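You operate a simulated robot arm through the tools that you are given. There is no shell and no other tool. Be economical: measure what you need, move in short steps, check, and stop when the job is done.

You run a simulated two-armed robot. Do the job below in one go: nothing can be reset, and whatever is moved stays where it is left.

JOB
Hold the yellow gauge and test the sample card in it, set the stretch to suit and wrap the bundle.
Fine: card on the ledge, one press, card back; the chart gives the stretch; one run.
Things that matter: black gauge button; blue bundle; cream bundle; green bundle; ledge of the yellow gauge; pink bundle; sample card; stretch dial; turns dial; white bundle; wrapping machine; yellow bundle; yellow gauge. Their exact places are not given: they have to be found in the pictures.

The check looks at the end state, three seconds after you hand in, the way a careful person would. Anything else that was tipped, shoved, dropped, spilled or broken makes it a failure.

ROBOT AND FRAMES
Two 6-joint arms with two-finger parallel grippers on one trunk, on a base that drives. Base frame: it is fixed to the floor where the robot stands at the start and does not move with it; the origin is under the middle of the robot, x ahead of it, y to its left, z up. Readings come in mm, rad, newtons and seconds.
The left shoulder is at the start at [60, 187, 1100], the right one opposite. With the tool pointing down near the work surface each hand reaches from about 100 to 540 mm from the robot's upright axis, wherever it stands, measured 20 degrees to its own side. Places, roughly: black gauge button [500, 0, 800]; blue bundle [-1000, -750, 750]; cream bundle [-1000, -1000, 750]; ledge of the yellow gauge [500, -100, 800]; stretch dial [600, -500, 1000]; turns dial [600, -400, 1000]; white bundle [750, -1000, 750]; wrapping machine [700, -1000, 600]. Payload 1.57 kg a hand.
The TCP of each hand is the grasp point between the finger pads, 30 mm short of the fingertips. In the tool frame z runs along the fingers and y along their closing line. Largest opening 110 mm; finger width 24, thickness 12; the body of the gripper, 48 by 112 mm, starts 78 mm behind the TCP.
Orientation is told as [roll, pitch, yaw] about the base's x, y, z axes, in that order, counted from this pose: with the fingers straight down and closing along the base's y, the tool's x points along the base's -x, its y along +y and its z along -z.

CONTROLS
- The arms move only by the tool move_arm. It takes "left_plan", "right_plan" or both (then of equal length, played together; a hand with none holds still); each is a list of rows, each a list of 7 numbers: the shift along the tool's x, y, z in units of 40 mm (1.0 is 40 mm), then the turn, a rotation vector about the tool's x, y, z in units of 6 degrees (1.0 is 6 degrees), then the gripper command, from -1 (shut) to 1 (fully open), values between in proportion. In form: [[x, y, z, wx, wy, wz, grip], ...]. A call has 1 to 8 rows; each row shifts and turns the commanded pose from where the row before left it, along the tool's axes as they then stand. A call with a number of a shift or a turn outside -1 to 1 is refused whole. Rows are played at 5 a second. More than 50 mm and 0.15 rad between two rows, or a gripper value outside its range, and nothing of the call is played. A pose out of reach is approached as far as the arm can. The call stops where the force on the tool passes 40 N (or 10 N more than at its start, if that is more) or the arm is blocked; 0.2 s more then pass. Each finger travels about 153 mm/s and halts on what it meets, pressing with about 43 N; the grip force reading is that of the motor and also rises with nothing between the fingers. The clock runs only during rows and for 0.2 s after the last one: add rows that do not move to give the fingers time. The reply holds the time, the measured pose of the TCP, the force on the tool along the base axes, the opening and the grip force, in the units named above and with some noise, with the torque about the TCP (base axes, N m) and any sound that the robot's microphone picked up.
- Cameras (640 x 400 px; columns grow to the right, rows downward): "scene" is now at [-0.2, 1.7, 1618.3]; the picture's right is [0.14, -0.99, 0.00], its down [-0.90, -0.13, -0.43] and it looks along [0.42, 0.06, -0.90] (base axes); focal length 214 px, centre (320, 200). "left" rides on the left gripper at [70, -16, -141] in its tool frame; the picture's right is [0.23, 0.97, 0.00], its down [-0.86, 0.20, -0.48] and it looks along [-0.47, 0.11, 0.88] (tool axes); focal length 222 px, centre (320, 200). "right" rides on the right gripper at [70, 16, -141] in its tool frame; the picture's right is [-0.23, 0.97, 0.00], its down [-0.86, -0.20, -0.48] and it looks along [-0.47, -0.11, 0.88] (tool axes); focal length 222 px, centre (320, 200).
- get_image(camera): a new picture of that camera. No time passes.
- move_column(by): slides the trunk up (or, below 0, down) by that many mm; the arms and the scene camera ride with it, the base frame stays. It gives what a move gives, with no picture.
- drive_base(legs): drives the robot by 1 to 6 legs, each [ahead, left, turn to the left] in mm, mm and rad, along the robot's own axes; the way and the turn of a leg run together, so that a leg with both is an arc; at most 1500 mm and 3.142 rad a leg. The arms and the cameras ride along, it lands a little off, and it stops where it bumps. It gives what a move gives.
- head_to(pan, tilt): turns the head with the scene camera to pan (to the left, within 1.501 rad either way) and tilt (down, from -0.506 to 1.204), counted from straight ahead of the robot. It gives what a move gives.
- pixel_to_xyz(camera, pixels): there is no depth. For up to 12 entries [column, row, z] of the newest picture of that camera ("zoom" is the newest enlarged one), the place [x, y] in the base frame at which the ray of that pixel passes the height z, good to about 3 mm, but the place of the scene camera against the robot may be out by one fixed shift of up to 12 mm in any direction. No time passes.
- close_up(camera, box): a new picture of the part [left, top, right, bottom] of that camera's present view, enlarged. No time passes.
- close_job(): hands the job in; it is judged then, once.

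Work in short steps. Measure before you move; look again where a grasp or a placing could have gone wrong, and mend it. You have 80 turns and 58 pictures in all, those below and enlarged ones among them. Open the grippers and draw the arms clear of the work before you hand the job in, unless the task says otherwise; then end with one line.

The tools are called after "Emit:" as a command line: name --argument value ..., lists and objects as JSON in quotes. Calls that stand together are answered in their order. move_arm: Moves the arms, as the interface text tells. Its arguments: {"type":"object","properties":{"left_plan":{"type":"array"},"right_plan":{"type":"array"}},"required":[]} The other tools are called the same way: move_column (by) slides the trunk up or down; drive_base (legs) drives the base; head_to (pan, tilt) turns the head that bears the scene camera; get_image (camera) takes a picture; pixel_to_xyz (camera, pixels) gives the place at which the rays of pixels pass given heights; close_up (camera, box) takes an enlarged picture of a part of a camera's view; close_job () hands the job in.

At the start:

```text
t: 0.0
left_position: [403.3, -41.9, 1299.9]
left_ee_rot: [-0.001, 0.001, -0.001]
left_ft_force: [0.3, -0.3, -0.3]
left_torque: [-0.02, 0.04, 0.02]
left_gripper_width: 109.8
left_grasp_force: 0.0
right_position: [248.1, -321.1, 1264.0]
right_ee_rot: [0.0, 0.0, -0.001]
right_ft_force: [0.0, -0.3, 0.0]
right_torque: [0.0, 0.04, -0.03]
right_gripper_width: 109.9
right_grasp_force: 0.0
trunk travel left (down, up): [-728.0, 262.0]
robot x, y, heading: [-0.7, -0.3, 0.002]
head pan, tilt: [0.141, 1.131]
```

scene: 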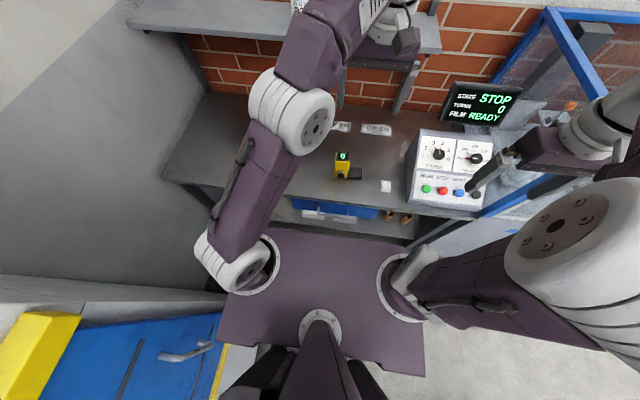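
right: 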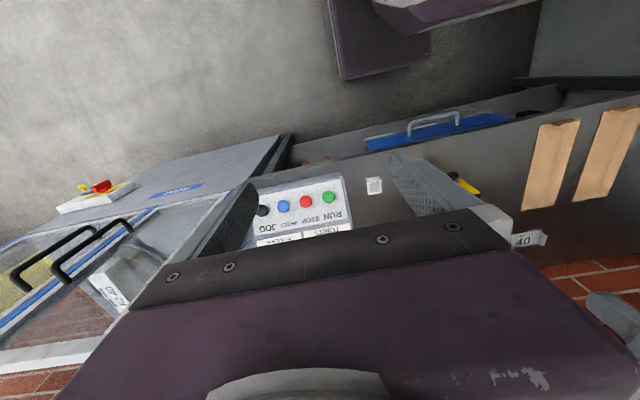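
left: 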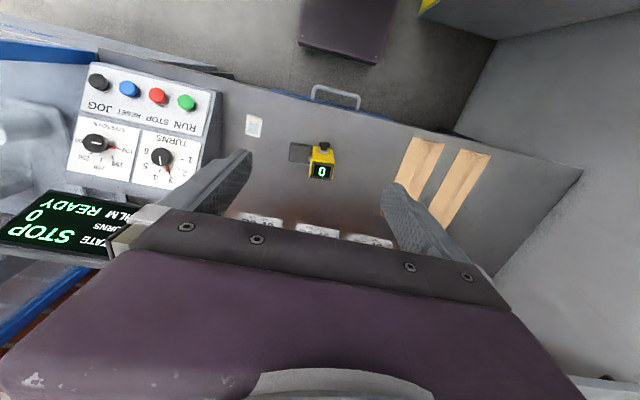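

The scene shows the yellow gauge near (343,165), the card at (386,186) and the panel near (450,165). I'll zoom in on the table, then turn the head to look for the chart.

Emit:
close_up --camera "scene" --box '[300, 70, 540, 220]'

Emit:
head_to --pan 0.0 --tilt 0.4

Emit:
get_image --camera "scene"

```text
2.67 times, centred on (420, 145) of scene
```

zoom: 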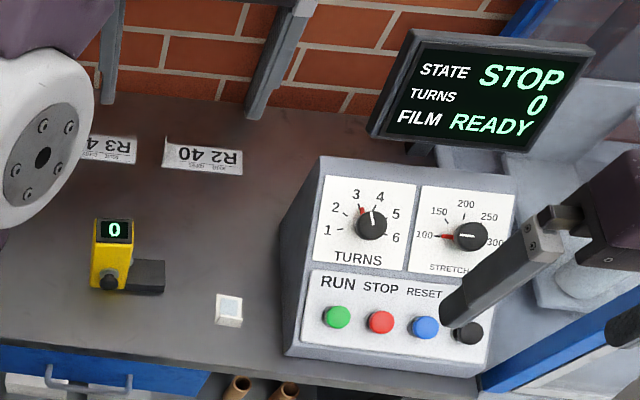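

```text
t: 1.1
left_position: [404.3, -41.4, 1300.2]
left_ee_rot: [0.002, -0.002, 0.001]
left_ft_force: [0.6, 0.1, -0.1]
left_torque: [0.03, 0.02, 0.05]
left_gripper_width: 109.9
left_grasp_force: 0.0
right_position: [248.2, -321.2, 1264.5]
right_ee_rot: [0.001, 0.001, 0.001]
right_ft_force: [-0.2, 0.1, -0.2]
right_torque: [0.01, 0.03, 0.01]
right_gripper_width: 110.1
right_grasp_force: 0.0
trunk travel left (down, up): [-728.0, 262.0]
robot x, y, heading: [-1.1, 0.7, 0.002]
head pan, tilt: [0.0, 0.4]
```

```text
53 pictures are left
```

scene: 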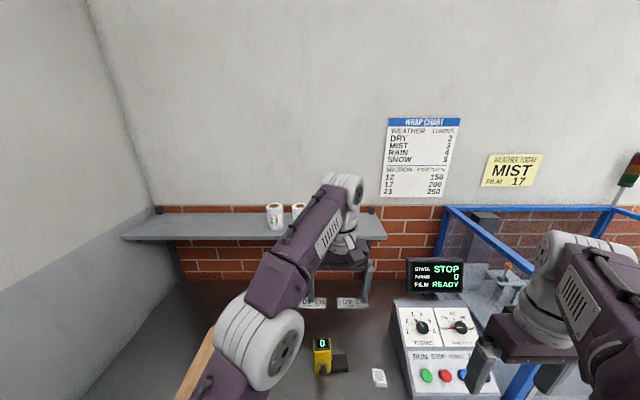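

The wrap chart and a weather note are on the wall. I'll zoom in on them.

Emit:
close_up --camera "scene" --box '[370, 105, 562, 225]'

Emit:
head_to --pan -0.9 --tilt 0.6

Emit:
get_image --camera "scene"

```text
3.33 times, centred on (466, 165) of scene
```

zoom: 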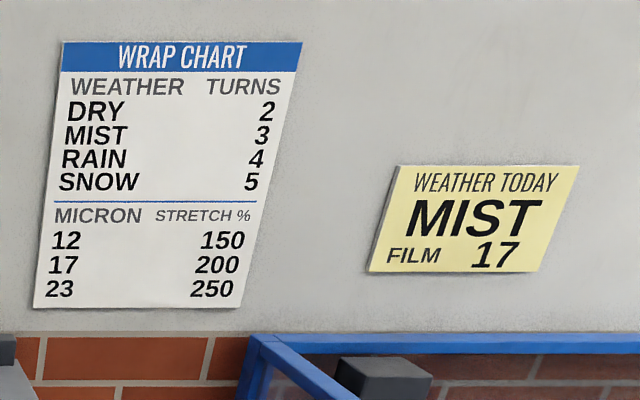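

```text
t: 2.3
left_position: [403.8, -42.4, 1299.6]
left_ee_rot: [0.0, -0.001, 0.001]
left_ft_force: [-0.4, -0.7, 0.1]
left_torque: [0.01, 0.03, 0.0]
left_gripper_width: 110.0
left_grasp_force: 0.1
right_position: [248.3, -321.6, 1265.4]
right_ee_rot: [0.001, 0.0, 0.001]
right_ft_force: [0.0, -0.4, 0.3]
right_torque: [-0.01, -0.01, -0.02]
right_gripper_width: 109.9
right_grasp_force: 0.1
trunk travel left (down, up): [-728.0, 262.0]
robot x, y, heading: [2.2, -2.3, -0.003]
head pan, tilt: [-0.901, 0.6]
```

```text
51 pictures are left
```

scene: 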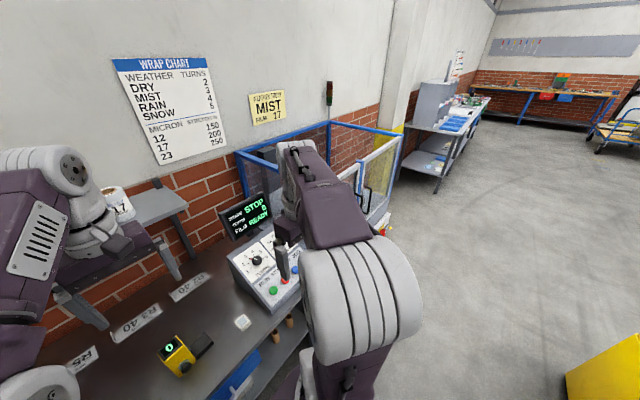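

Mist means 3 turns, and the stretch depends on the micron the gauge reads. Now I'll zoom on the gauge, card and panel with the left hand camera, and on the machine with the right one.

Emit:
close_up --camera "left" --box '[224, 90, 384, 190]'

Emit:
close_up --camera "left" --box '[0, 50, 240, 200]'

Emit:
close_up --camera "right" --box '[0, 130, 320, 330]'

```text
4.00 times, centred on (304, 140) of left
```

zoom: 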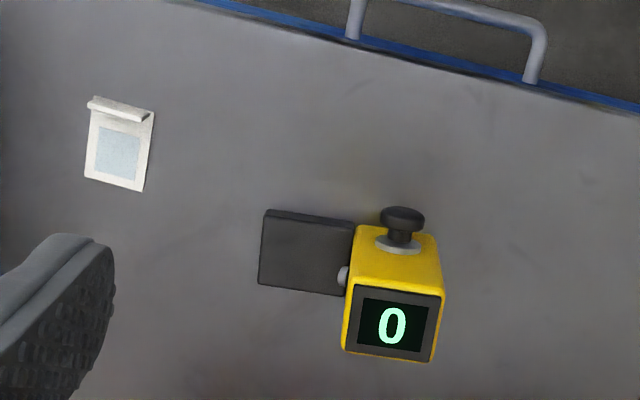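

```text
2.67 times, centred on (120, 125) of left
```

zoom: 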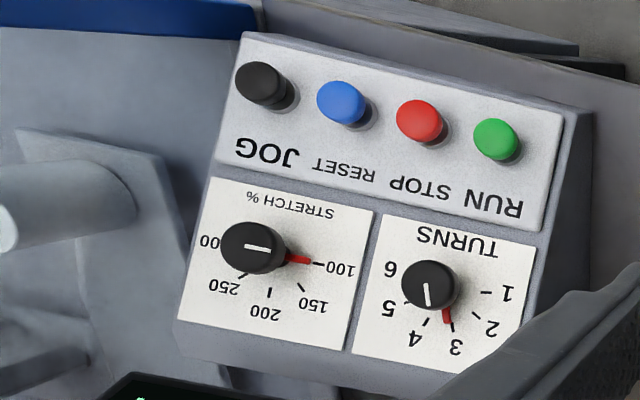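

```text
2.00 times, centred on (160, 230) of right
```

zoom: 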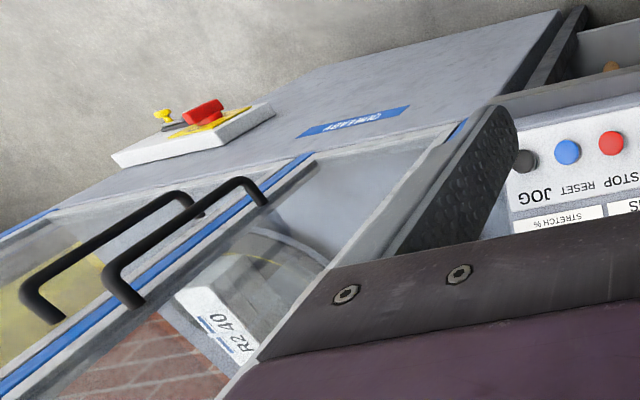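

The gauge is near (520,-10), the card near (492,-211), and the table seems to be at z of about 790. I'll lower the left hand and draw it back for a closer oblique view of the gauge.

Emit:
move_arm --left_plan '[[0.5, 0, 0.85, 0, 0, 0, 1], [0.5, 0, 0.85, 0, 0, 0, 1], [0.5, 0, 0.85, 0, 0, 0, 1], [0.5, 0, 0.85, 0, 0, 0, 1], [0.5, 0, 0.85, 0, 0, 0, 1], [0.5, 0, 0.85, 0, 0, 0, 1]]'

Emit:
get_image --camera "left"

```text
t: 3.7
left_position: [284.9, -41.1, 1094.0]
left_ee_rot: [0.001, 0.001, 0.001]
left_ft_force: [0.4, -0.3, 0.5]
left_torque: [-0.01, 0.02, 0.01]
left_gripper_width: 110.3
left_grasp_force: 0.0
right_position: [248.0, -320.5, 1265.3]
right_ee_rot: [0.001, 0.0, 0.001]
right_ft_force: [-1.1, -0.2, 0.1]
right_torque: [-0.02, -0.01, -0.01]
right_gripper_width: 110.1
right_grasp_force: 0.0
trunk travel left (down, up): [-728.0, 262.0]
robot x, y, heading: [-1.2, -3.2, 0.004]
head pan, tilt: [-0.901, 0.6]
```

```text
47 pictures are left
```

left: 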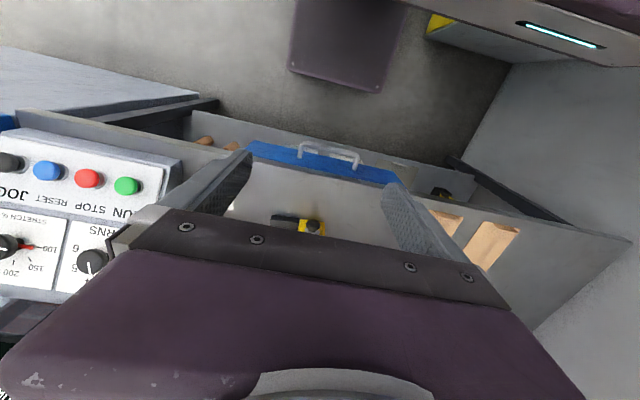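

The gauge is visible at (312,226) between the fingers, so I'll zoom in on it.

Emit:
close_up --camera "left" --box '[220, 165, 380, 265]'

Emit:
pixel_to_xyz --camera "zoom" --pixels '[[320, 215, 800], [280, 225, 800]]'

```text
4.00 times, centred on (300, 215) of left
```

zoom: 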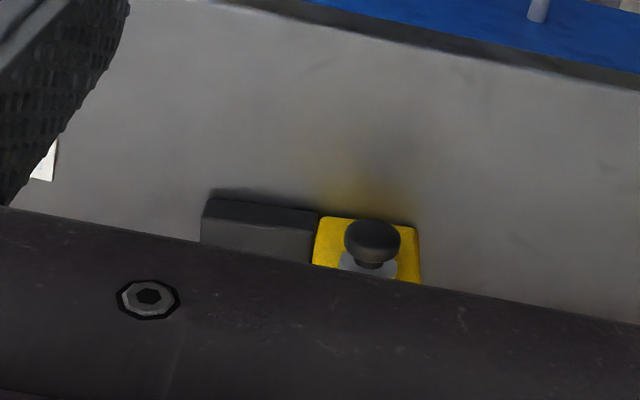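

```text
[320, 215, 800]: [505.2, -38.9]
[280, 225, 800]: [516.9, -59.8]
```

The button is horizontal, facing the robot on the front face of the gauge, and the ledge is at its right (-y) side. I'll look with the head camera for metric measurements.

Emit:
head_to --pan -0.2 --tilt 0.95

Emit:
get_image --camera "scene"

```text
t: 4.8
left_position: [285.6, -41.4, 1094.7]
left_ee_rot: [-0.001, 0.001, 0.001]
left_ft_force: [0.1, -0.1, 0.0]
left_torque: [-0.01, 0.01, 0.01]
left_gripper_width: 110.0
left_grasp_force: 0.2
right_position: [247.3, -320.6, 1265.3]
right_ee_rot: [0.0, -0.001, 0.001]
right_ft_force: [0.2, -0.5, 0.0]
right_torque: [0.0, -0.01, 0.01]
right_gripper_width: 110.0
right_grasp_force: 0.0
trunk travel left (down, up): [-728.0, 262.0]
robot x, y, heading: [0.4, -4.3, -0.0]
head pan, tilt: [-0.201, 0.949]
```

```text
45 pictures are left
```

scene: 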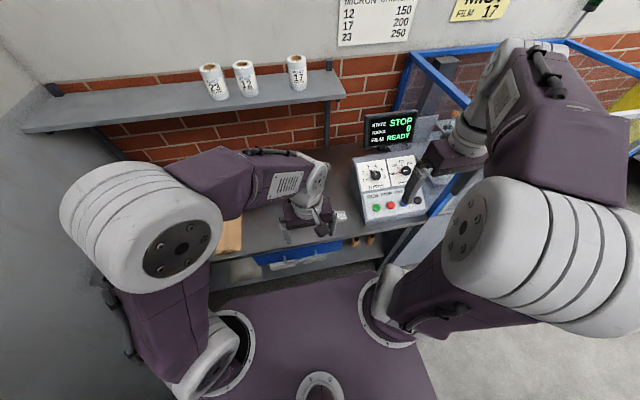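

The left gripper covers the gauge. I'll shift it 200 mm to the left and look again.

Emit:
move_arm --left_plan '[[0.3, 1, 0, 0, 0, 0, 1], [0, 1, 0, 0, 0, 0, 1], [0, 1, 0, 0, 0, 0, 1], [0, 1, 0, 0, 0, 0, 1], [0, 1, 0, 0, 0, 0, 1]]'

Emit:
head_to --pan -0.2 --tilt 0.8

Emit:
close_up --camera "scene" --box '[240, 120, 480, 270]'

```text
t: 6.0
left_position: [274.3, 158.8, 1095.4]
left_ee_rot: [-0.003, 0.0, -0.002]
left_ft_force: [-0.4, -0.3, -0.1]
left_torque: [-0.03, 0.02, -0.03]
left_gripper_width: 110.2
left_grasp_force: 0.0
right_position: [247.6, -320.7, 1264.6]
right_ee_rot: [-0.002, 0.0, 0.0]
right_ft_force: [-0.7, 0.2, -0.3]
right_torque: [-0.06, -0.03, -0.04]
right_gripper_width: 109.9
right_grasp_force: 0.0
trunk travel left (down, up): [-728.0, 262.0]
robot x, y, heading: [-1.2, 2.4, -0.0]
head pan, tilt: [-0.201, 0.949]
```

```text
t: 6.7
left_position: [272.9, 158.2, 1096.4]
left_ee_rot: [0.0, -0.002, 0.0]
left_ft_force: [0.5, 1.2, -0.7]
left_torque: [-0.02, 0.02, -0.02]
left_gripper_width: 109.9
left_grasp_force: 0.0
right_position: [248.8, -320.9, 1265.7]
right_ee_rot: [0.002, -0.001, 0.001]
right_ft_force: [-0.6, 0.0, 0.0]
right_torque: [0.02, 0.0, -0.01]
right_gripper_width: 110.2
right_grasp_force: 0.1
trunk travel left (down, up): [-728.0, 262.0]
robot x, y, heading: [1.6, -2.3, -0.002]
head pan, tilt: [-0.201, 0.799]
```

```text
2.67 times, centred on (360, 195) of scene
```

zoom: 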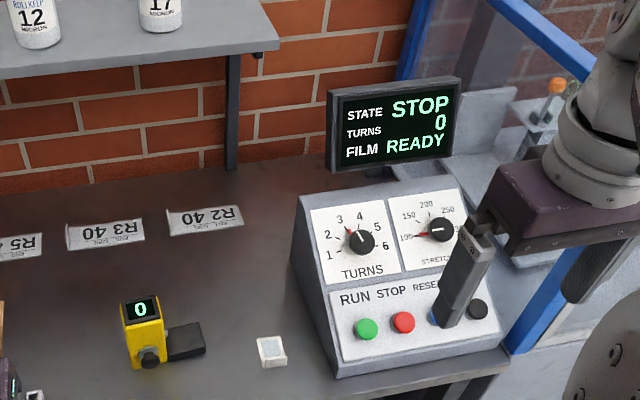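

Turns is already at 3. I'll enlarge the gauge and card further to measure their corners.

Emit:
close_up --camera "scene" --box '[272, 220, 368, 280]'

```text
6.67 times, centred on (320, 250) of scene
```

zoom: 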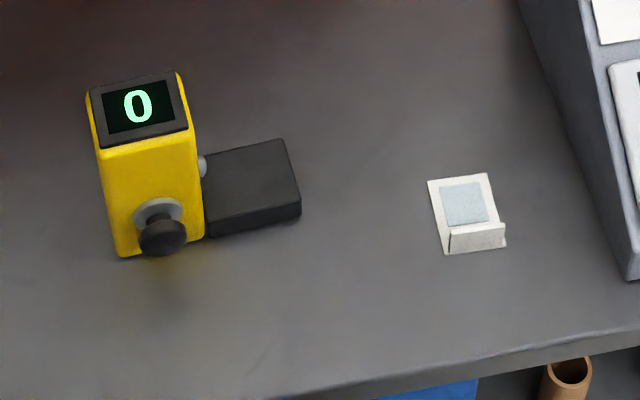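

Converting the gauge and card corners at candidate heights.

Emit:
pixel_to_xyz --camera "zoom" --pixels '[[118, 255, 790], [204, 236, 790], [302, 215, 790], [445, 255, 790], [507, 245, 790], [430, 181, 790], [488, 173, 790], [445, 255, 770], [100, 147, 870], [188, 130, 870], [162, 237, 815], [385, 384, 790]]'

Emit:
get_image --camera "left"

```text
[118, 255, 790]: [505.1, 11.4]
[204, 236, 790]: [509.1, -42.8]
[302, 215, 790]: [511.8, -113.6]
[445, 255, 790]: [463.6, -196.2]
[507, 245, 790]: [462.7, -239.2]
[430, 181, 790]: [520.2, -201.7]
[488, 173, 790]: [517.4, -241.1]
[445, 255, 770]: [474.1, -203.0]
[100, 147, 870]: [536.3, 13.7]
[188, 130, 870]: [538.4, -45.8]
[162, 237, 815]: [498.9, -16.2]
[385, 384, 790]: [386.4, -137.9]
```

```text
42 pictures are left
```

left: 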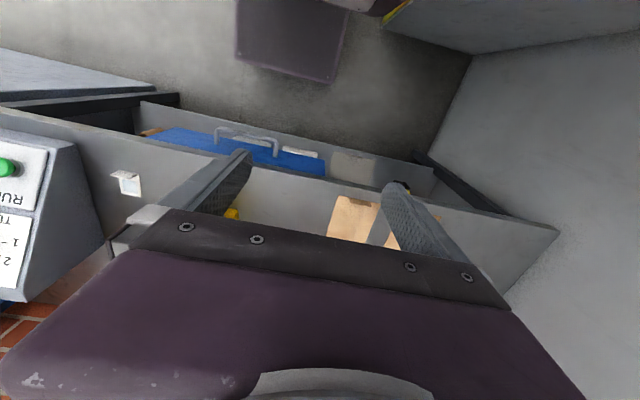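

Cross-checking the card from the left camera: its far edge is near (143,195) and the tab near (125,172).

Emit:
close_up --camera "left" --box '[88, 150, 184, 210]'

Emit:
pixel_to_xyz --camera "left" --pixels '[[120, 193, 800], [120, 193, 780], [142, 195, 800], [142, 195, 780], [113, 171, 800], [137, 171, 800]]'

```text
6.67 times, centred on (136, 180) of left
```

zoom: 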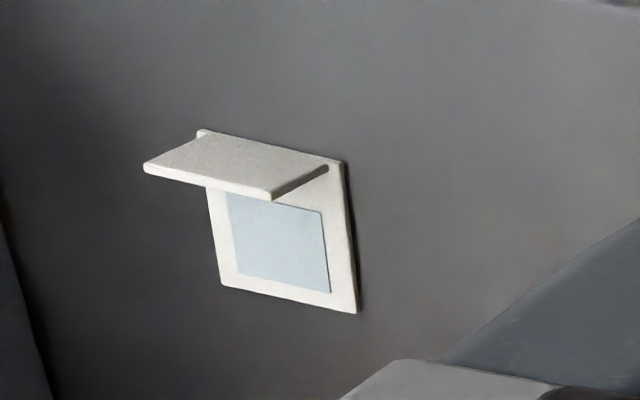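

```text
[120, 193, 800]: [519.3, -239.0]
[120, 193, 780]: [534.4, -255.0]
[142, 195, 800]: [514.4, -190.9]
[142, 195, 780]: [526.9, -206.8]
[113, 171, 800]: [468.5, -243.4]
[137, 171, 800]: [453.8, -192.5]
```

Emit:
pixel_to_xyz --camera "zoom" --pixels '[[342, 163, 790], [357, 312, 790], [222, 285, 790], [202, 132, 790], [342, 163, 800], [357, 312, 800], [222, 285, 800], [202, 132, 800], [272, 197, 810], [145, 168, 810], [272, 197, 820], [145, 168, 820]]'

```text
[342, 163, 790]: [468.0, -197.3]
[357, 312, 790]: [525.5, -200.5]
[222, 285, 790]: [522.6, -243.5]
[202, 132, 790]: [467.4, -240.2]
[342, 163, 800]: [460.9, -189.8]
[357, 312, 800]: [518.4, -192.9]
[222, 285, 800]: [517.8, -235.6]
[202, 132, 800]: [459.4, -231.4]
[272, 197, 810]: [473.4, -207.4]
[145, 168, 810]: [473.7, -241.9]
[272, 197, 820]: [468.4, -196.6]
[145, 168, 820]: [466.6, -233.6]
```

Both cameras agree on the table at z≈790 with the card tab at about (468,-218). Next I'll check the clearance between the robot base front and the table.

Emit:
pixel_to_xyz --camera "left" --pixels '[[240, 66, 1000], [330, 82, 1000], [240, 66, 300], [330, 82, 300], [330, 82, 100], [220, 150, 700], [320, 172, 700]]'

Emit:
head_to --pan 0.0 --tilt 1.0

Emit:
get_image --camera "scene"

Emit:
close_up --camera "scene" --box '[290, 150, 418, 230]'

```text
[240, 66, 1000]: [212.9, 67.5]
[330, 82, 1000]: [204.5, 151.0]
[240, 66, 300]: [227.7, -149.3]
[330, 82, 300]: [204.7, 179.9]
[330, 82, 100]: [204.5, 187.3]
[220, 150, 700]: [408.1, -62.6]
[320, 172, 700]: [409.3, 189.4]
```

```text
t: 7.4
left_position: [272.6, 156.7, 1096.0]
left_ee_rot: [0.0, -0.001, -0.001]
left_ft_force: [-0.8, -0.3, 0.1]
left_torque: [0.04, 0.01, 0.02]
left_gripper_width: 110.1
left_grasp_force: 0.0
right_position: [248.0, -321.3, 1264.2]
right_ee_rot: [0.0, 0.0, 0.0]
right_ft_force: [0.6, 0.2, -0.2]
right_torque: [0.02, 0.01, -0.02]
right_gripper_width: 109.8
right_grasp_force: 0.0
trunk travel left (down, up): [-728.0, 262.0]
robot x, y, heading: [0.1, 1.7, 0.005]
head pan, tilt: [0.0, 1.0]
```

```text
40 pictures are left
```

scene: 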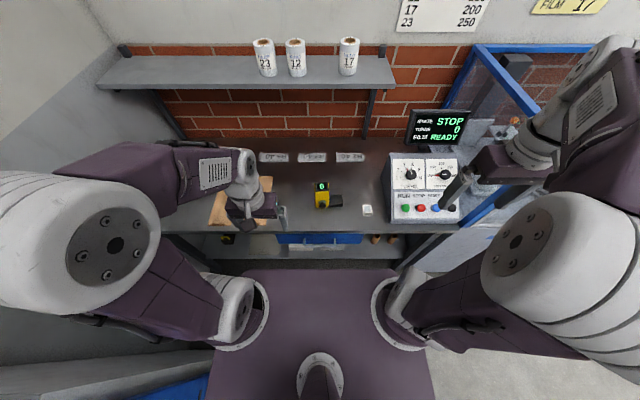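

```text
5.00 times, centred on (354, 190) of scene
```

zoom: 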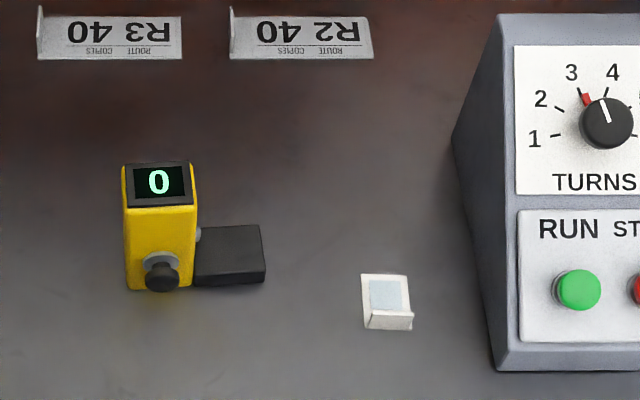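

The base front is at x≈207 and the table edge at about 400, so there is room to move ahead. Measuring the gauge points first.

Emit:
pixel_to_xyz --camera "zoom" --pixels '[[128, 290, 790], [192, 287, 790], [265, 282, 790], [265, 268, 808], [260, 225, 808], [200, 228, 808], [124, 208, 920], [198, 204, 920], [122, 165, 920], [192, 162, 920], [160, 277, 815], [198, 235, 830]]'

Emit:
drive_base --legs '[[90, 0, 0]]'

```text
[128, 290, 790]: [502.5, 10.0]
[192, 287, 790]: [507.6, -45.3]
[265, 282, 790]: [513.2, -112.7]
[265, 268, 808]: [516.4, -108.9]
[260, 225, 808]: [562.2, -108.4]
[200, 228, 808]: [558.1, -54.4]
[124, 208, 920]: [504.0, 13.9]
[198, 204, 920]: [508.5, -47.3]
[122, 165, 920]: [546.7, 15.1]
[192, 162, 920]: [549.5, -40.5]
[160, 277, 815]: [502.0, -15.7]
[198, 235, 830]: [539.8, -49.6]
```

```text
t: 8.5
left_position: [360.7, 158.6, 1097.1]
left_ee_rot: [0.001, -0.003, 0.001]
left_ft_force: [-0.1, 0.1, -0.4]
left_torque: [0.02, 0.02, -0.01]
left_gripper_width: 110.1
left_grasp_force: 0.1
right_position: [335.6, -320.6, 1265.2]
right_ee_rot: [0.0, -0.002, 0.001]
right_ft_force: [0.0, 0.8, -0.8]
right_torque: [0.01, -0.01, 0.02]
right_gripper_width: 110.2
right_grasp_force: 0.0
trunk travel left (down, up): [-728.0, 262.0]
robot x, y, heading: [90.8, 1.9, -0.002]
head pan, tilt: [0.0, 1.0]
```

The gauge stands about 127 mm tall at x 509–554, y −46…10, with the ledge top at z≈808 and y −50…−112. I'll turn the right hand by +90° (fingers closing along x) while lowering it, to grasp the card's tab.

Emit:
move_arm --right_plan '[[0, 0, 0.4, 0, 0, -1, 0], [0, 0, 0.4, 0, 0, -1, 0], [0, 0, 0.4, 0, 0, -1, 0], [0, 0, 0.4, 0, 0, -1, 0], [0, 0, 0.4, 0, 0, -1, 0], [0, 0, 0.4, 0, 0, -1, 0], [0, 0, 0.4, 0, 0, -1, 0], [0, 0, 0.4, 0, 0, -1, 0]]'

Emit:
move_arm --right_plan '[[0, 0, 0.4, 0, 0, -1, 0], [0, 0, 0.4, 0, 0, -1, 0], [0, 0, 0.4, 0, 0, -1, 0], [0, 0, 0.4, 0, 0, -1, 0], [0, 0, 0.4, 0, 0, -1, 0], [0, 0, 0.4, 0, 0, -1, 0], [0, 0, 0.4, 0, 0, -1, 0]]'

```text
t: 10.3
left_position: [363.0, 158.2, 1093.9]
left_ee_rot: [0.0, 0.0, 0.001]
left_ft_force: [0.6, 0.1, -0.7]
left_torque: [0.01, 0.03, 0.02]
left_gripper_width: 110.0
left_grasp_force: 0.1
right_position: [338.6, -321.7, 1136.0]
right_ee_rot: [-0.001, -0.001, 0.839]
right_ft_force: [-0.2, 0.0, -0.4]
right_torque: [0.02, -0.01, -0.01]
right_gripper_width: 55.0
right_grasp_force: 0.1
trunk travel left (down, up): [-728.0, 262.0]
robot x, y, heading: [86.6, 2.8, -0.002]
head pan, tilt: [0.0, 1.0]
```

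```text
t: 11.9
left_position: [362.0, 158.5, 1093.9]
left_ee_rot: [0.0, 0.0, 0.001]
left_ft_force: [-0.6, 0.0, 0.2]
left_torque: [0.01, 0.0, -0.02]
left_gripper_width: 110.1
left_grasp_force: 0.1
right_position: [336.5, -319.8, 1024.2]
right_ee_rot: [-0.001, -0.001, 1.572]
right_ft_force: [-0.6, 0.8, 0.0]
right_torque: [0.04, 0.04, 0.02]
right_gripper_width: 54.9
right_grasp_force: 0.0
trunk travel left (down, up): [-728.0, 262.0]
robot x, y, heading: [89.8, -4.0, 0.002]
head pan, tilt: [0.0, 1.0]
```

The turn worked. Now I'll move above the tab at (468,-218), down to z 930, and look.

Emit:
move_arm --right_plan '[[-0.64, -0.82, 0.5, 0, 0, 0, 0], [-0.64, -0.82, 0.5, 0, 0, 0, 0], [-0.64, -0.82, 0.5, 0, 0, 0, 0], [-0.64, -0.82, 0.5, 0, 0, 0, 0], [0, 0, 0, 0, 0, 0, 0]]'

Emit:
get_image --camera "right"

```text
t: 13.1
left_position: [361.1, 156.6, 1096.4]
left_ee_rot: [0.001, 0.0, 0.001]
left_ft_force: [0.6, 0.0, 0.3]
left_torque: [-0.01, -0.01, 0.0]
left_gripper_width: 110.0
left_grasp_force: 0.0
right_position: [469.3, -219.4, 944.7]
right_ee_rot: [0.0, 0.0, 1.572]
right_ft_force: [-0.6, 1.0, 0.3]
right_torque: [0.0, -0.02, 0.04]
right_gripper_width: 54.9
right_grasp_force: 0.0
trunk travel left (down, up): [-728.0, 262.0]
robot x, y, heading: [87.5, 2.5, -0.001]
head pan, tilt: [0.0, 1.0]
```

```text
38 pictures are left
```

right: 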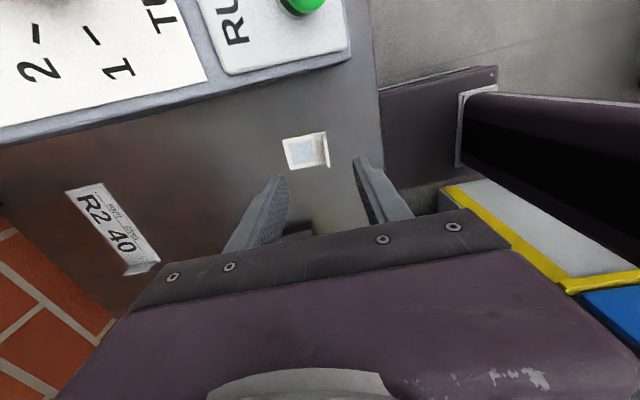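

The tab is visible near (325,150). I'll measure it with a zoom.

Emit:
close_up --camera "right" --box '[264, 110, 376, 180]'

```text
5.71 times, centred on (320, 145) of right
```

zoom: 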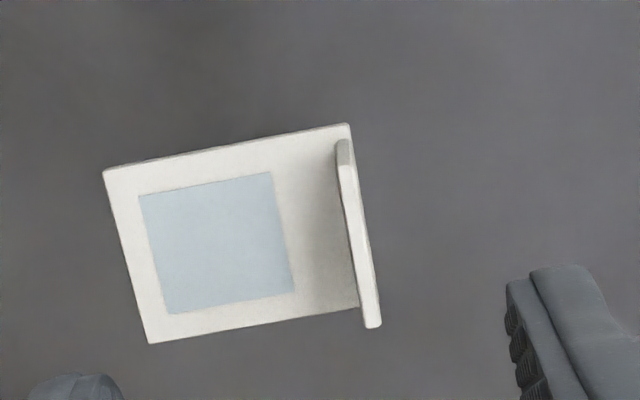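

Emit:
pixel_to_xyz --camera "zoom" --pixels '[[103, 172, 790], [150, 343, 790], [348, 124, 790], [338, 143, 815], [348, 143, 815], [368, 327, 815], [381, 327, 815], [362, 305, 792]]'

```text
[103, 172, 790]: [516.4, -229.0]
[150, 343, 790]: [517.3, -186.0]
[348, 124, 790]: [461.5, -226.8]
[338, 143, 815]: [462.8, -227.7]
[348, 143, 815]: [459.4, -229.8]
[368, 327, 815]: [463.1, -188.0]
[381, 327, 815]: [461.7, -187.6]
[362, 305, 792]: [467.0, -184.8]
```

Seen from the hand, the tab's centre is at about (461.5,-208), so I'll correct for that, descend to z 855 and check.

Emit:
move_arm --right_plan '[[-0.28, 0.19, 0.5, 0, 0, 0, 0], [0, 0, 0.9, 0, 0, 0, 0], [0, 0, 0.85, 0, 0, 0, 0], [0, 0, 0, 0, 0, 0, 0]]'

Emit:
close_up --camera "right" --box '[240, 100, 400, 200]'

```text
t: 14.1
left_position: [361.6, 157.0, 1095.7]
left_ee_rot: [-0.001, 0.0, -0.001]
left_ft_force: [0.1, 0.9, 0.7]
left_torque: [-0.01, -0.03, 0.0]
left_gripper_width: 109.9
left_grasp_force: 0.0
right_position: [461.4, -207.5, 854.5]
right_ee_rot: [0.0, -0.001, 1.571]
right_ft_force: [0.8, -0.3, -0.3]
right_torque: [0.02, -0.01, 0.01]
right_gripper_width: 54.9
right_grasp_force: 0.0
trunk travel left (down, up): [-728.0, 262.0]
robot x, y, heading: [86.3, -0.5, -0.002]
head pan, tilt: [0.0, 1.0]
```

```text
4.00 times, centred on (320, 150) of right
```

zoom: 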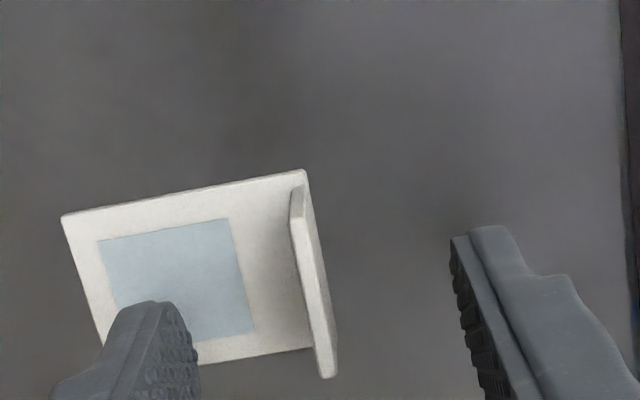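

The fingers straddle the tab evenly. I'll descend to z≈829, looking out for contact, before closing.

Emit:
move_arm --right_plan '[[0.08, 0, 0.35, 0, 0, 0, 0], [0, 0, 0.25, 0, 0, 0, 0], [0, 0, 0, 0, 0, 0, 0]]'

Emit:
close_up --camera "right" --box '[240, 100, 400, 200]'

```text
t: 14.9
left_position: [361.7, 158.6, 1096.7]
left_ee_rot: [0.001, -0.002, 0.001]
left_ft_force: [0.9, 0.2, -0.1]
left_torque: [0.0, 0.0, 0.01]
left_gripper_width: 109.9
left_grasp_force: 0.0
right_position: [461.3, -210.3, 833.0]
right_ee_rot: [-0.006, 0.002, 1.571]
right_ft_force: [0.1, -2.7, 24.3]
right_torque: [-0.08, -0.74, -0.11]
right_gripper_width: 54.9
right_grasp_force: 0.1
trunk travel left (down, up): [-728.0, 262.0]
robot x, y, heading: [88.0, -5.0, -0.003]
head pan, tilt: [0.0, 1.0]
```

```text
4.00 times, centred on (320, 150) of right
```

zoom: 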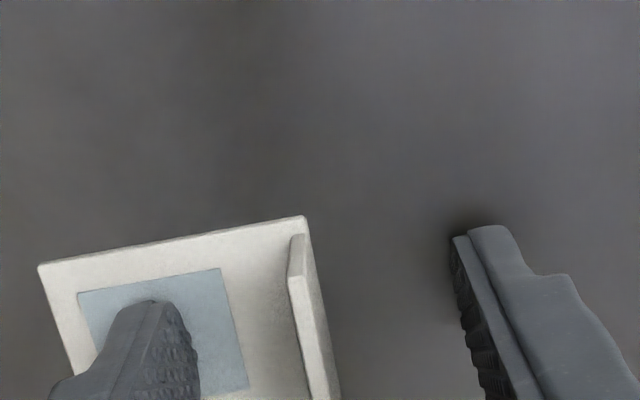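

The film-side finger touched the card at TCP z 833, so the card's face is at about z 803. I'll lift 4 mm and close on the tab.

Emit:
move_arm --right_plan '[[0, 0, -0.12, 0, 0, 0, 0], [0, 0, 0, 0, 0, 0, -0.5], [0, 0, 0, 0, 0, 0, -1], [0, 0, 0, 0, 0, 0, -1], [0, 0, 0, 0, 0, 0, -1]]'

Emit:
move_arm --right_plan '[[0, 0, -1, 0, 0, 0, -1], [0, 0, -1, 0, 0, 0, -1], [0, 0, 0, 0, 0, 0, -1]]'

Emit:
get_image --camera "right"

```text
t: 16.1
left_position: [362.5, 157.9, 1095.8]
left_ee_rot: [-0.002, 0.001, -0.001]
left_ft_force: [-0.4, 0.0, -0.3]
left_torque: [0.0, 0.02, 0.0]
left_gripper_width: 109.6
left_grasp_force: 0.1
right_position: [461.3, -211.5, 836.2]
right_ee_rot: [-0.002, -0.001, 1.571]
right_ft_force: [0.2, 0.9, -0.5]
right_torque: [-0.01, 0.0, -0.02]
right_gripper_width: 2.2
right_grasp_force: 23.7
trunk travel left (down, up): [-728.0, 262.0]
robot x, y, heading: [85.6, 2.3, -0.003]
head pan, tilt: [0.0, 1.0]
```

```text
t: 16.9
left_position: [363.2, 157.3, 1095.5]
left_ee_rot: [0.002, 0.0, 0.001]
left_ft_force: [-0.3, 0.5, -0.7]
left_torque: [0.0, 0.03, 0.0]
left_gripper_width: 109.9
left_grasp_force: 0.1
right_position: [462.5, -209.3, 914.5]
right_ee_rot: [0.001, 0.001, 1.57]
right_ft_force: [0.4, 0.4, 0.5]
right_torque: [0.01, -0.01, 0.01]
right_gripper_width: 2.4
right_grasp_force: 24.5
trunk travel left (down, up): [-728.0, 262.0]
robot x, y, heading: [87.2, 2.4, 0.003]
head pan, tilt: [0.0, 1.0]
```

```text
34 pictures are left
```

right: 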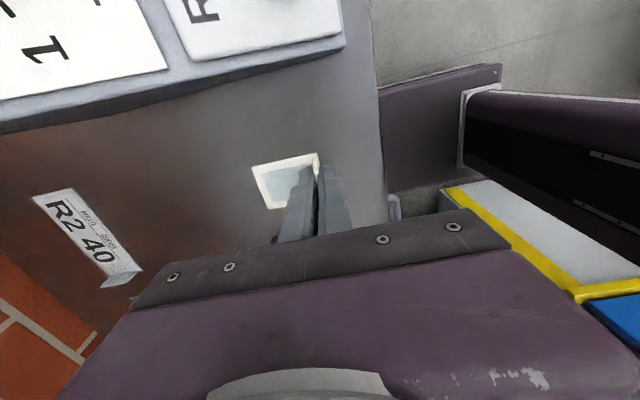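

The card is held (2.3 mm). I recomputed the gauge with the table at z≈800: the ledge spans roughly x 509–556, y −44…−106, with its top at about 820. I'll carry the card above the ledge, turned by 5°, and look.

Emit:
move_arm --right_plan '[[-0.656, -0.214, 0, 0, 0, 0, -1], [-0.656, -0.214, 0, 0, 0, 0, -1], [-0.656, -0.214, 0, 0, 0, 0, -1], [-0.656, -0.214, 0, 0, 0, 0, -1], [-0.656, -0.214, 0, 0, 0, 0, -1], [0, 0, 0, 0, 0, -0.8, -1], [0, 0, 0, 0, 0, 0, -1]]'

Emit:
get_image --camera "right"

Emit:
close_up --camera "scene" --box '[260, 150, 420, 250]'

```text
t: 18.5
left_position: [361.6, 156.9, 1095.2]
left_ee_rot: [0.0, 0.0, 0.001]
left_ft_force: [-0.3, 0.4, -0.2]
left_torque: [0.01, 0.01, 0.0]
left_gripper_width: 110.1
left_grasp_force: 0.0
right_position: [502.8, -81.4, 916.1]
right_ee_rot: [0.0, -0.001, 1.655]
right_ft_force: [0.6, 0.9, -0.2]
right_torque: [-0.02, -0.03, -0.02]
right_gripper_width: 2.2
right_grasp_force: 24.0
trunk travel left (down, up): [-728.0, 262.0]
robot x, y, heading: [86.8, -2.2, -0.002]
head pan, tilt: [0.0, 1.0]
```

```text
33 pictures are left
```

right: 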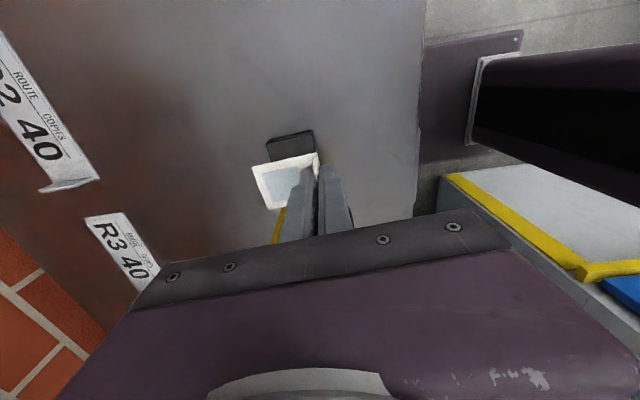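

```text
4.00 times, centred on (340, 200) of scene
```

zoom: 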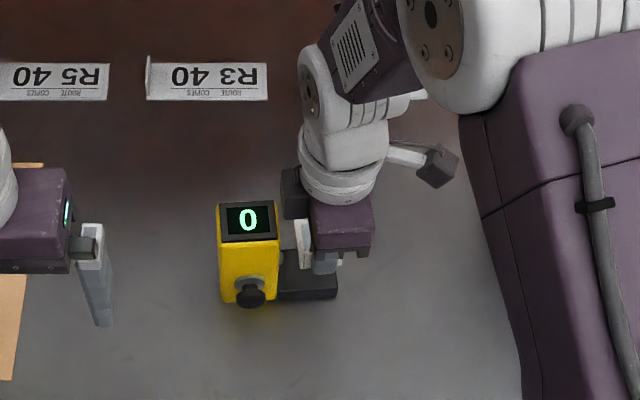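

The ledge's outer end is visible above the card at (268,143)–(314,132). Measuring it.

Emit:
pixel_to_xyz --camera "right" --pixels '[[267, 142, 820], [311, 131, 820], [271, 163, 820], [252, 166, 880], [316, 154, 880], [265, 207, 880]]'

Emit:
close_up --camera "right" --box '[232, 110, 344, 180]'

```text
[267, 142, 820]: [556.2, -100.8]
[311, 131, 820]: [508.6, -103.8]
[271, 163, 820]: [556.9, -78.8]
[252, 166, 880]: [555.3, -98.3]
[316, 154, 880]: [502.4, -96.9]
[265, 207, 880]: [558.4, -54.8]
```

```text
5.71 times, centred on (288, 145) of right
```

zoom: 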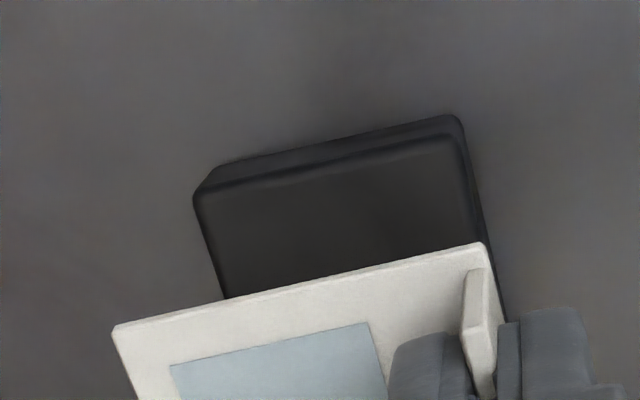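

The card lines up with the ledge. I'll shift 3 mm forward and lower gently to contact, expected at TCP z≈857.

Emit:
move_arm --right_plan '[[0, -0.08, 0.6, 0, 0, 0, -1], [0, 0, 0.6, 0, 0, 0, -1], [0, 0, 0.1, 0, 0, 0, -1], [0, 0, 0.05, 0, 0, 0, -1], [0, 0, 0, 0, 0, 0, -1]]'

Emit:
get_image --camera "right"

```text
t: 19.7
left_position: [362.0, 157.3, 1096.1]
left_ee_rot: [-0.001, 0.001, -0.001]
left_ft_force: [0.5, 0.5, -0.3]
left_torque: [-0.01, 0.01, 0.01]
left_gripper_width: 110.1
left_grasp_force: 0.1
right_position: [506.7, -81.0, 862.2]
right_ee_rot: [0.002, 0.0, 1.654]
right_ft_force: [0.1, -0.3, -0.8]
right_torque: [-0.01, -0.02, -0.03]
right_gripper_width: 2.4
right_grasp_force: 24.1
trunk travel left (down, up): [-728.0, 262.0]
robot x, y, heading: [87.2, 1.9, 0.004]
head pan, tilt: [0.0, 1.0]
```

```text
30 pictures are left
```

right: 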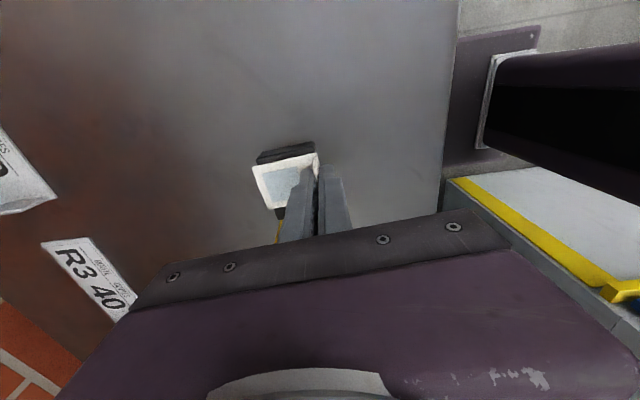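

Still no contact. I'll descend in 1.2 mm steps.

Emit:
move_arm --right_plan '[[0, 0, 0.04, 0, 0, 0, -1], [0, 0, 0.03, 0, 0, 0, -1], [0, 0, 0.03, 0, 0, 0, -1], [0, 0, 0, 0, 0, 0, -1]]'

```text
t: 20.7
left_position: [362.3, 158.3, 1095.5]
left_ee_rot: [0.001, 0.0, 0.0]
left_ft_force: [0.8, 0.4, -0.4]
left_torque: [0.03, -0.01, -0.04]
left_gripper_width: 110.0
left_grasp_force: 0.1
right_position: [506.6, -81.1, 857.8]
right_ee_rot: [0.001, 0.0, 1.656]
right_ft_force: [-0.3, 0.2, 0.3]
right_torque: [0.01, 0.03, 0.02]
right_gripper_width: 2.2
right_grasp_force: 24.2
trunk travel left (down, up): [-728.0, 262.0]
robot x, y, heading: [87.5, 2.5, 0.002]
head pan, tilt: [0.0, 1.0]
```

Emit:
move_arm --right_plan '[[0, 0, 0.03, 0, 0, 0, -1], [0, 0, 0.03, 0, 0, 0, -1], [0, 0, 0.03, 0, 0, 0, -1], [0, 0, 0, 0, 0, 0, -1]]'

Emit:
close_up --camera "right" --box '[232, 110, 360, 190]'

```text
t: 21.7
left_position: [360.7, 157.4, 1095.7]
left_ee_rot: [0.0, -0.002, 0.001]
left_ft_force: [0.8, 0.1, -0.2]
left_torque: [0.02, -0.03, -0.01]
left_gripper_width: 110.1
left_grasp_force: 0.1
right_position: [505.2, -78.4, 855.8]
right_ee_rot: [-0.003, 0.001, 1.654]
right_ft_force: [0.7, -2.7, 21.5]
right_torque: [-0.02, -0.14, -0.04]
right_gripper_width: 2.3
right_grasp_force: 23.8
trunk travel left (down, up): [-728.0, 262.0]
robot x, y, heading: [88.3, -3.7, 0.003]
head pan, tilt: [0.0, 1.0]
```

```text
5.00 times, centred on (296, 150) of right
```

zoom: 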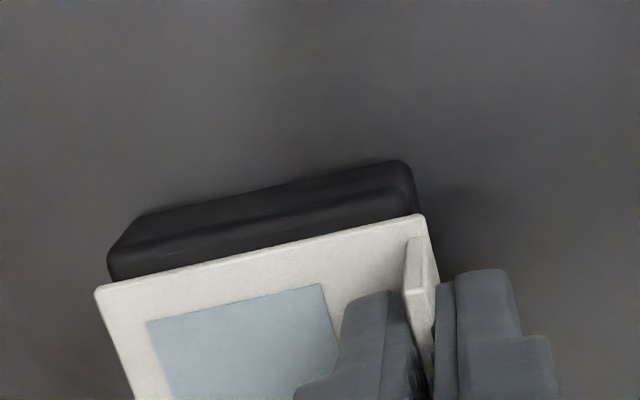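

The card is resting on the ledge (21 N). I'll unload it slightly, open, and lift away.

Emit:
move_arm --right_plan '[[0, 0, -0.05, 0, 0, 0, -1], [0, 0, 0, 0, 0, 0, -0.5], [0, 0, 0, 0, 0, 0, -0.5], [0, 0, -0.5, 0, 0, 0, -0.5], [0, 0, -1, 0, 0, 0, -0.5], [0, 0, -1, 0, 0, 0, -0.5]]'

Emit:
close_up --camera "right" --box '[200, 80, 392, 200]'

```text
t: 23.1
left_position: [360.8, 157.6, 1096.2]
left_ee_rot: [-0.001, -0.003, 0.0]
left_ft_force: [0.1, 0.6, -0.2]
left_torque: [-0.01, 0.0, 0.02]
left_gripper_width: 109.8
left_grasp_force: 0.1
right_position: [503.1, -80.2, 956.1]
right_ee_rot: [-0.001, -0.001, 1.655]
right_ft_force: [-0.2, 0.1, 0.1]
right_torque: [-0.03, 0.0, -0.01]
right_gripper_width: 27.4
right_grasp_force: 0.0
trunk travel left (down, up): [-728.0, 262.0]
robot x, y, heading: [86.9, -1.5, 0.0]
head pan, tilt: [0.0, 1.0]
```

```text
3.33 times, centred on (296, 140) of right
```

zoom: 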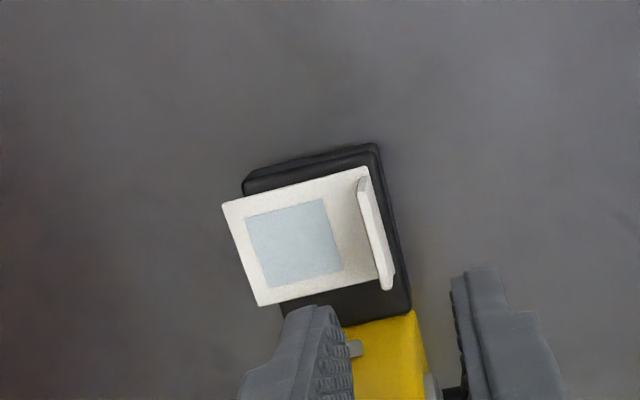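

The card sits on the ledge. I'll draw the right hand back to the right, then unwind its yaw and bring the left hand over the gauge.

Emit:
move_arm --right_plan '[[0.2, 0, -0.8, 0, 0, 0, -0.5], [0.7, 0.4, -0.2, 0, 0, 0, -1], [0.7, 0.4, 0, 0, 0, 0, -1], [0.7, 0.5, 0, 0, 0, 0.8, -1], [0.7, 0.5, 0, 0, 0, 1, -1], [0.7, 0.5, 0, 0, 0, 1, -1], [0, 0, 0, 0, 0, 1, -1], [0, 0, 0, 0, 0, 1, -1]]'

Emit:
move_arm --right_plan '[[0, 0, 0, 0, 0, 1, -1], [0, 0, 0, 0, 0, 1, -1], [0, 0, 0, 0, 0, 1, -1], [0, 0, 0, 0, 0, 1, -1], [0, 0, 0, 0, 0, 1, -1], [0, 0, 0, 0, 0, 1, -1], [0, 0, 0, 0, 0, 1, -1], [0, 0, 0, 0, 0, 1, -1]]' --left_plan '[[-0.6, -0.6, 0, 0, 0, 0, 1], [-0.6, -0.6, 0, 0, 0, 0, 1], [-0.6, -0.6, 0, 0, 0, 0, 1], [-0.6, -0.6, 0, 0, 0, 0, 1], [-0.6, -0.6, 0.3, 0, 0, 0, 1], [-0.5, -0.6, 0.3, 0, 0, 0, 1], [-0.3, -0.6, 0.3, 0, 0, 0, 1], [0, 0, 0, 0, 0, -0.8, 1]]'

Emit:
get_image --camera "left"

```text
t: 24.9
left_position: [362.2, 158.2, 1095.6]
left_ee_rot: [0.0, 0.0, -0.001]
left_ft_force: [-0.3, 0.8, -0.4]
left_torque: [-0.03, -0.01, 0.02]
left_gripper_width: 110.2
left_grasp_force: 0.0
right_position: [419.8, -229.2, 995.4]
right_ee_rot: [0.0, 0.0, 1.15]
right_ft_force: [0.7, 0.0, -0.7]
right_torque: [0.01, -0.02, 0.0]
right_gripper_width: 0.0
right_grasp_force: 21.2
trunk travel left (down, up): [-728.0, 262.0]
robot x, y, heading: [88.4, 1.8, 0.003]
head pan, tilt: [0.0, 1.0]
```

```text
t: 26.7
left_position: [514.2, -11.6, 1057.7]
left_ee_rot: [-0.001, -0.001, 0.085]
left_ft_force: [-1.4, -0.1, 0.5]
left_torque: [-0.01, -0.01, -0.01]
left_gripper_width: 110.0
left_grasp_force: 0.0
right_position: [419.4, -228.8, 996.6]
right_ee_rot: [-0.001, 0.0, 0.312]
right_ft_force: [0.5, 0.4, -0.1]
right_torque: [-0.01, 0.0, 0.01]
right_gripper_width: 0.3
right_grasp_force: 21.8
trunk travel left (down, up): [-728.0, 262.0]
robot x, y, heading: [84.1, -0.6, 0.002]
head pan, tilt: [0.0, 1.0]
```

```text
27 pictures are left
```

left: 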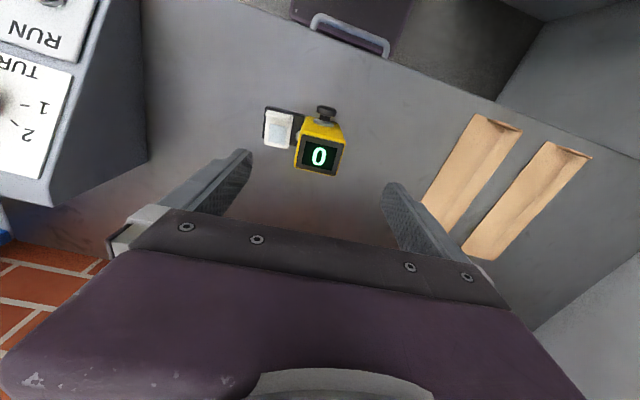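

Zooming on the gauge from the left hand to measure its top and the button.

Emit:
close_up --camera "left" --box '[248, 90, 376, 170]'

```text
5.00 times, centred on (312, 130) of left
```

zoom: 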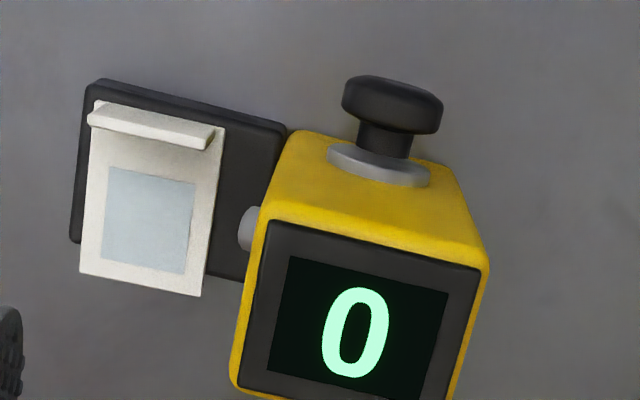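

Emit:
pixel_to_xyz --camera "zoom" --pixels '[[268, 222, 931], [487, 265, 931], [235, 383, 931], [290, 132, 800], [452, 165, 800], [380, 165, 835], [393, 92, 835], [345, 100, 835], [442, 118, 835], [90, 105, 850], [80, 272, 822], [200, 296, 822]]'

```text
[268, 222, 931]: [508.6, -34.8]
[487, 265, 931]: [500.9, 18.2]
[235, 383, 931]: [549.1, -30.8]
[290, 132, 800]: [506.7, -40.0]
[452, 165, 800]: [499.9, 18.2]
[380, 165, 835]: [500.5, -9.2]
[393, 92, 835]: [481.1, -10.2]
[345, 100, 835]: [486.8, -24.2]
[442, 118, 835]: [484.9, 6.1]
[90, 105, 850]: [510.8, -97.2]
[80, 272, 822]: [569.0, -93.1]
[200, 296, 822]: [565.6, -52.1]
```

Gauge centre is about (525,-7) and the button cap is at (481,-10,835). I'll lower the left hand over it to TCP z 900.

Emit:
move_arm --left_plan '[[-0.28, 0.11, 0.95, 0, 0, -0.2, 1], [0, 0, 1, 0, 0, 0, 1], [0, 0, 1, 0, 0, 0, 1], [0, 0, 1, 0, 0, 0, 1], [0, 0, 0, 0, 0, 0, 1]]'

Emit:
get_image --camera "left"

```text
t: 27.9
left_position: [523.2, -3.2, 902.3]
left_ee_rot: [0.0, -0.002, 0.105]
left_ft_force: [-0.2, 0.0, 0.1]
left_torque: [-0.01, 0.02, -0.01]
left_gripper_width: 109.7
left_grasp_force: 0.1
right_position: [419.2, -229.3, 995.8]
right_ee_rot: [0.0, 0.0, 0.314]
right_ft_force: [-0.5, -1.0, -0.3]
right_torque: [0.0, -0.02, 0.01]
right_gripper_width: 0.2
right_grasp_force: 21.2
trunk travel left (down, up): [-728.0, 262.0]
robot x, y, heading: [90.5, 4.4, 0.0]
head pan, tilt: [0.0, 1.0]
```

```text
25 pictures are left
```

left: 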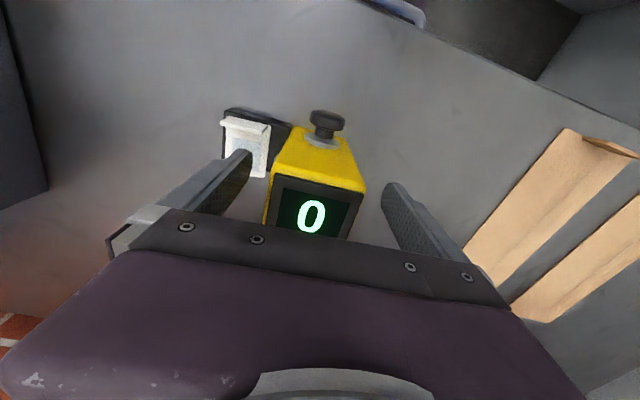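

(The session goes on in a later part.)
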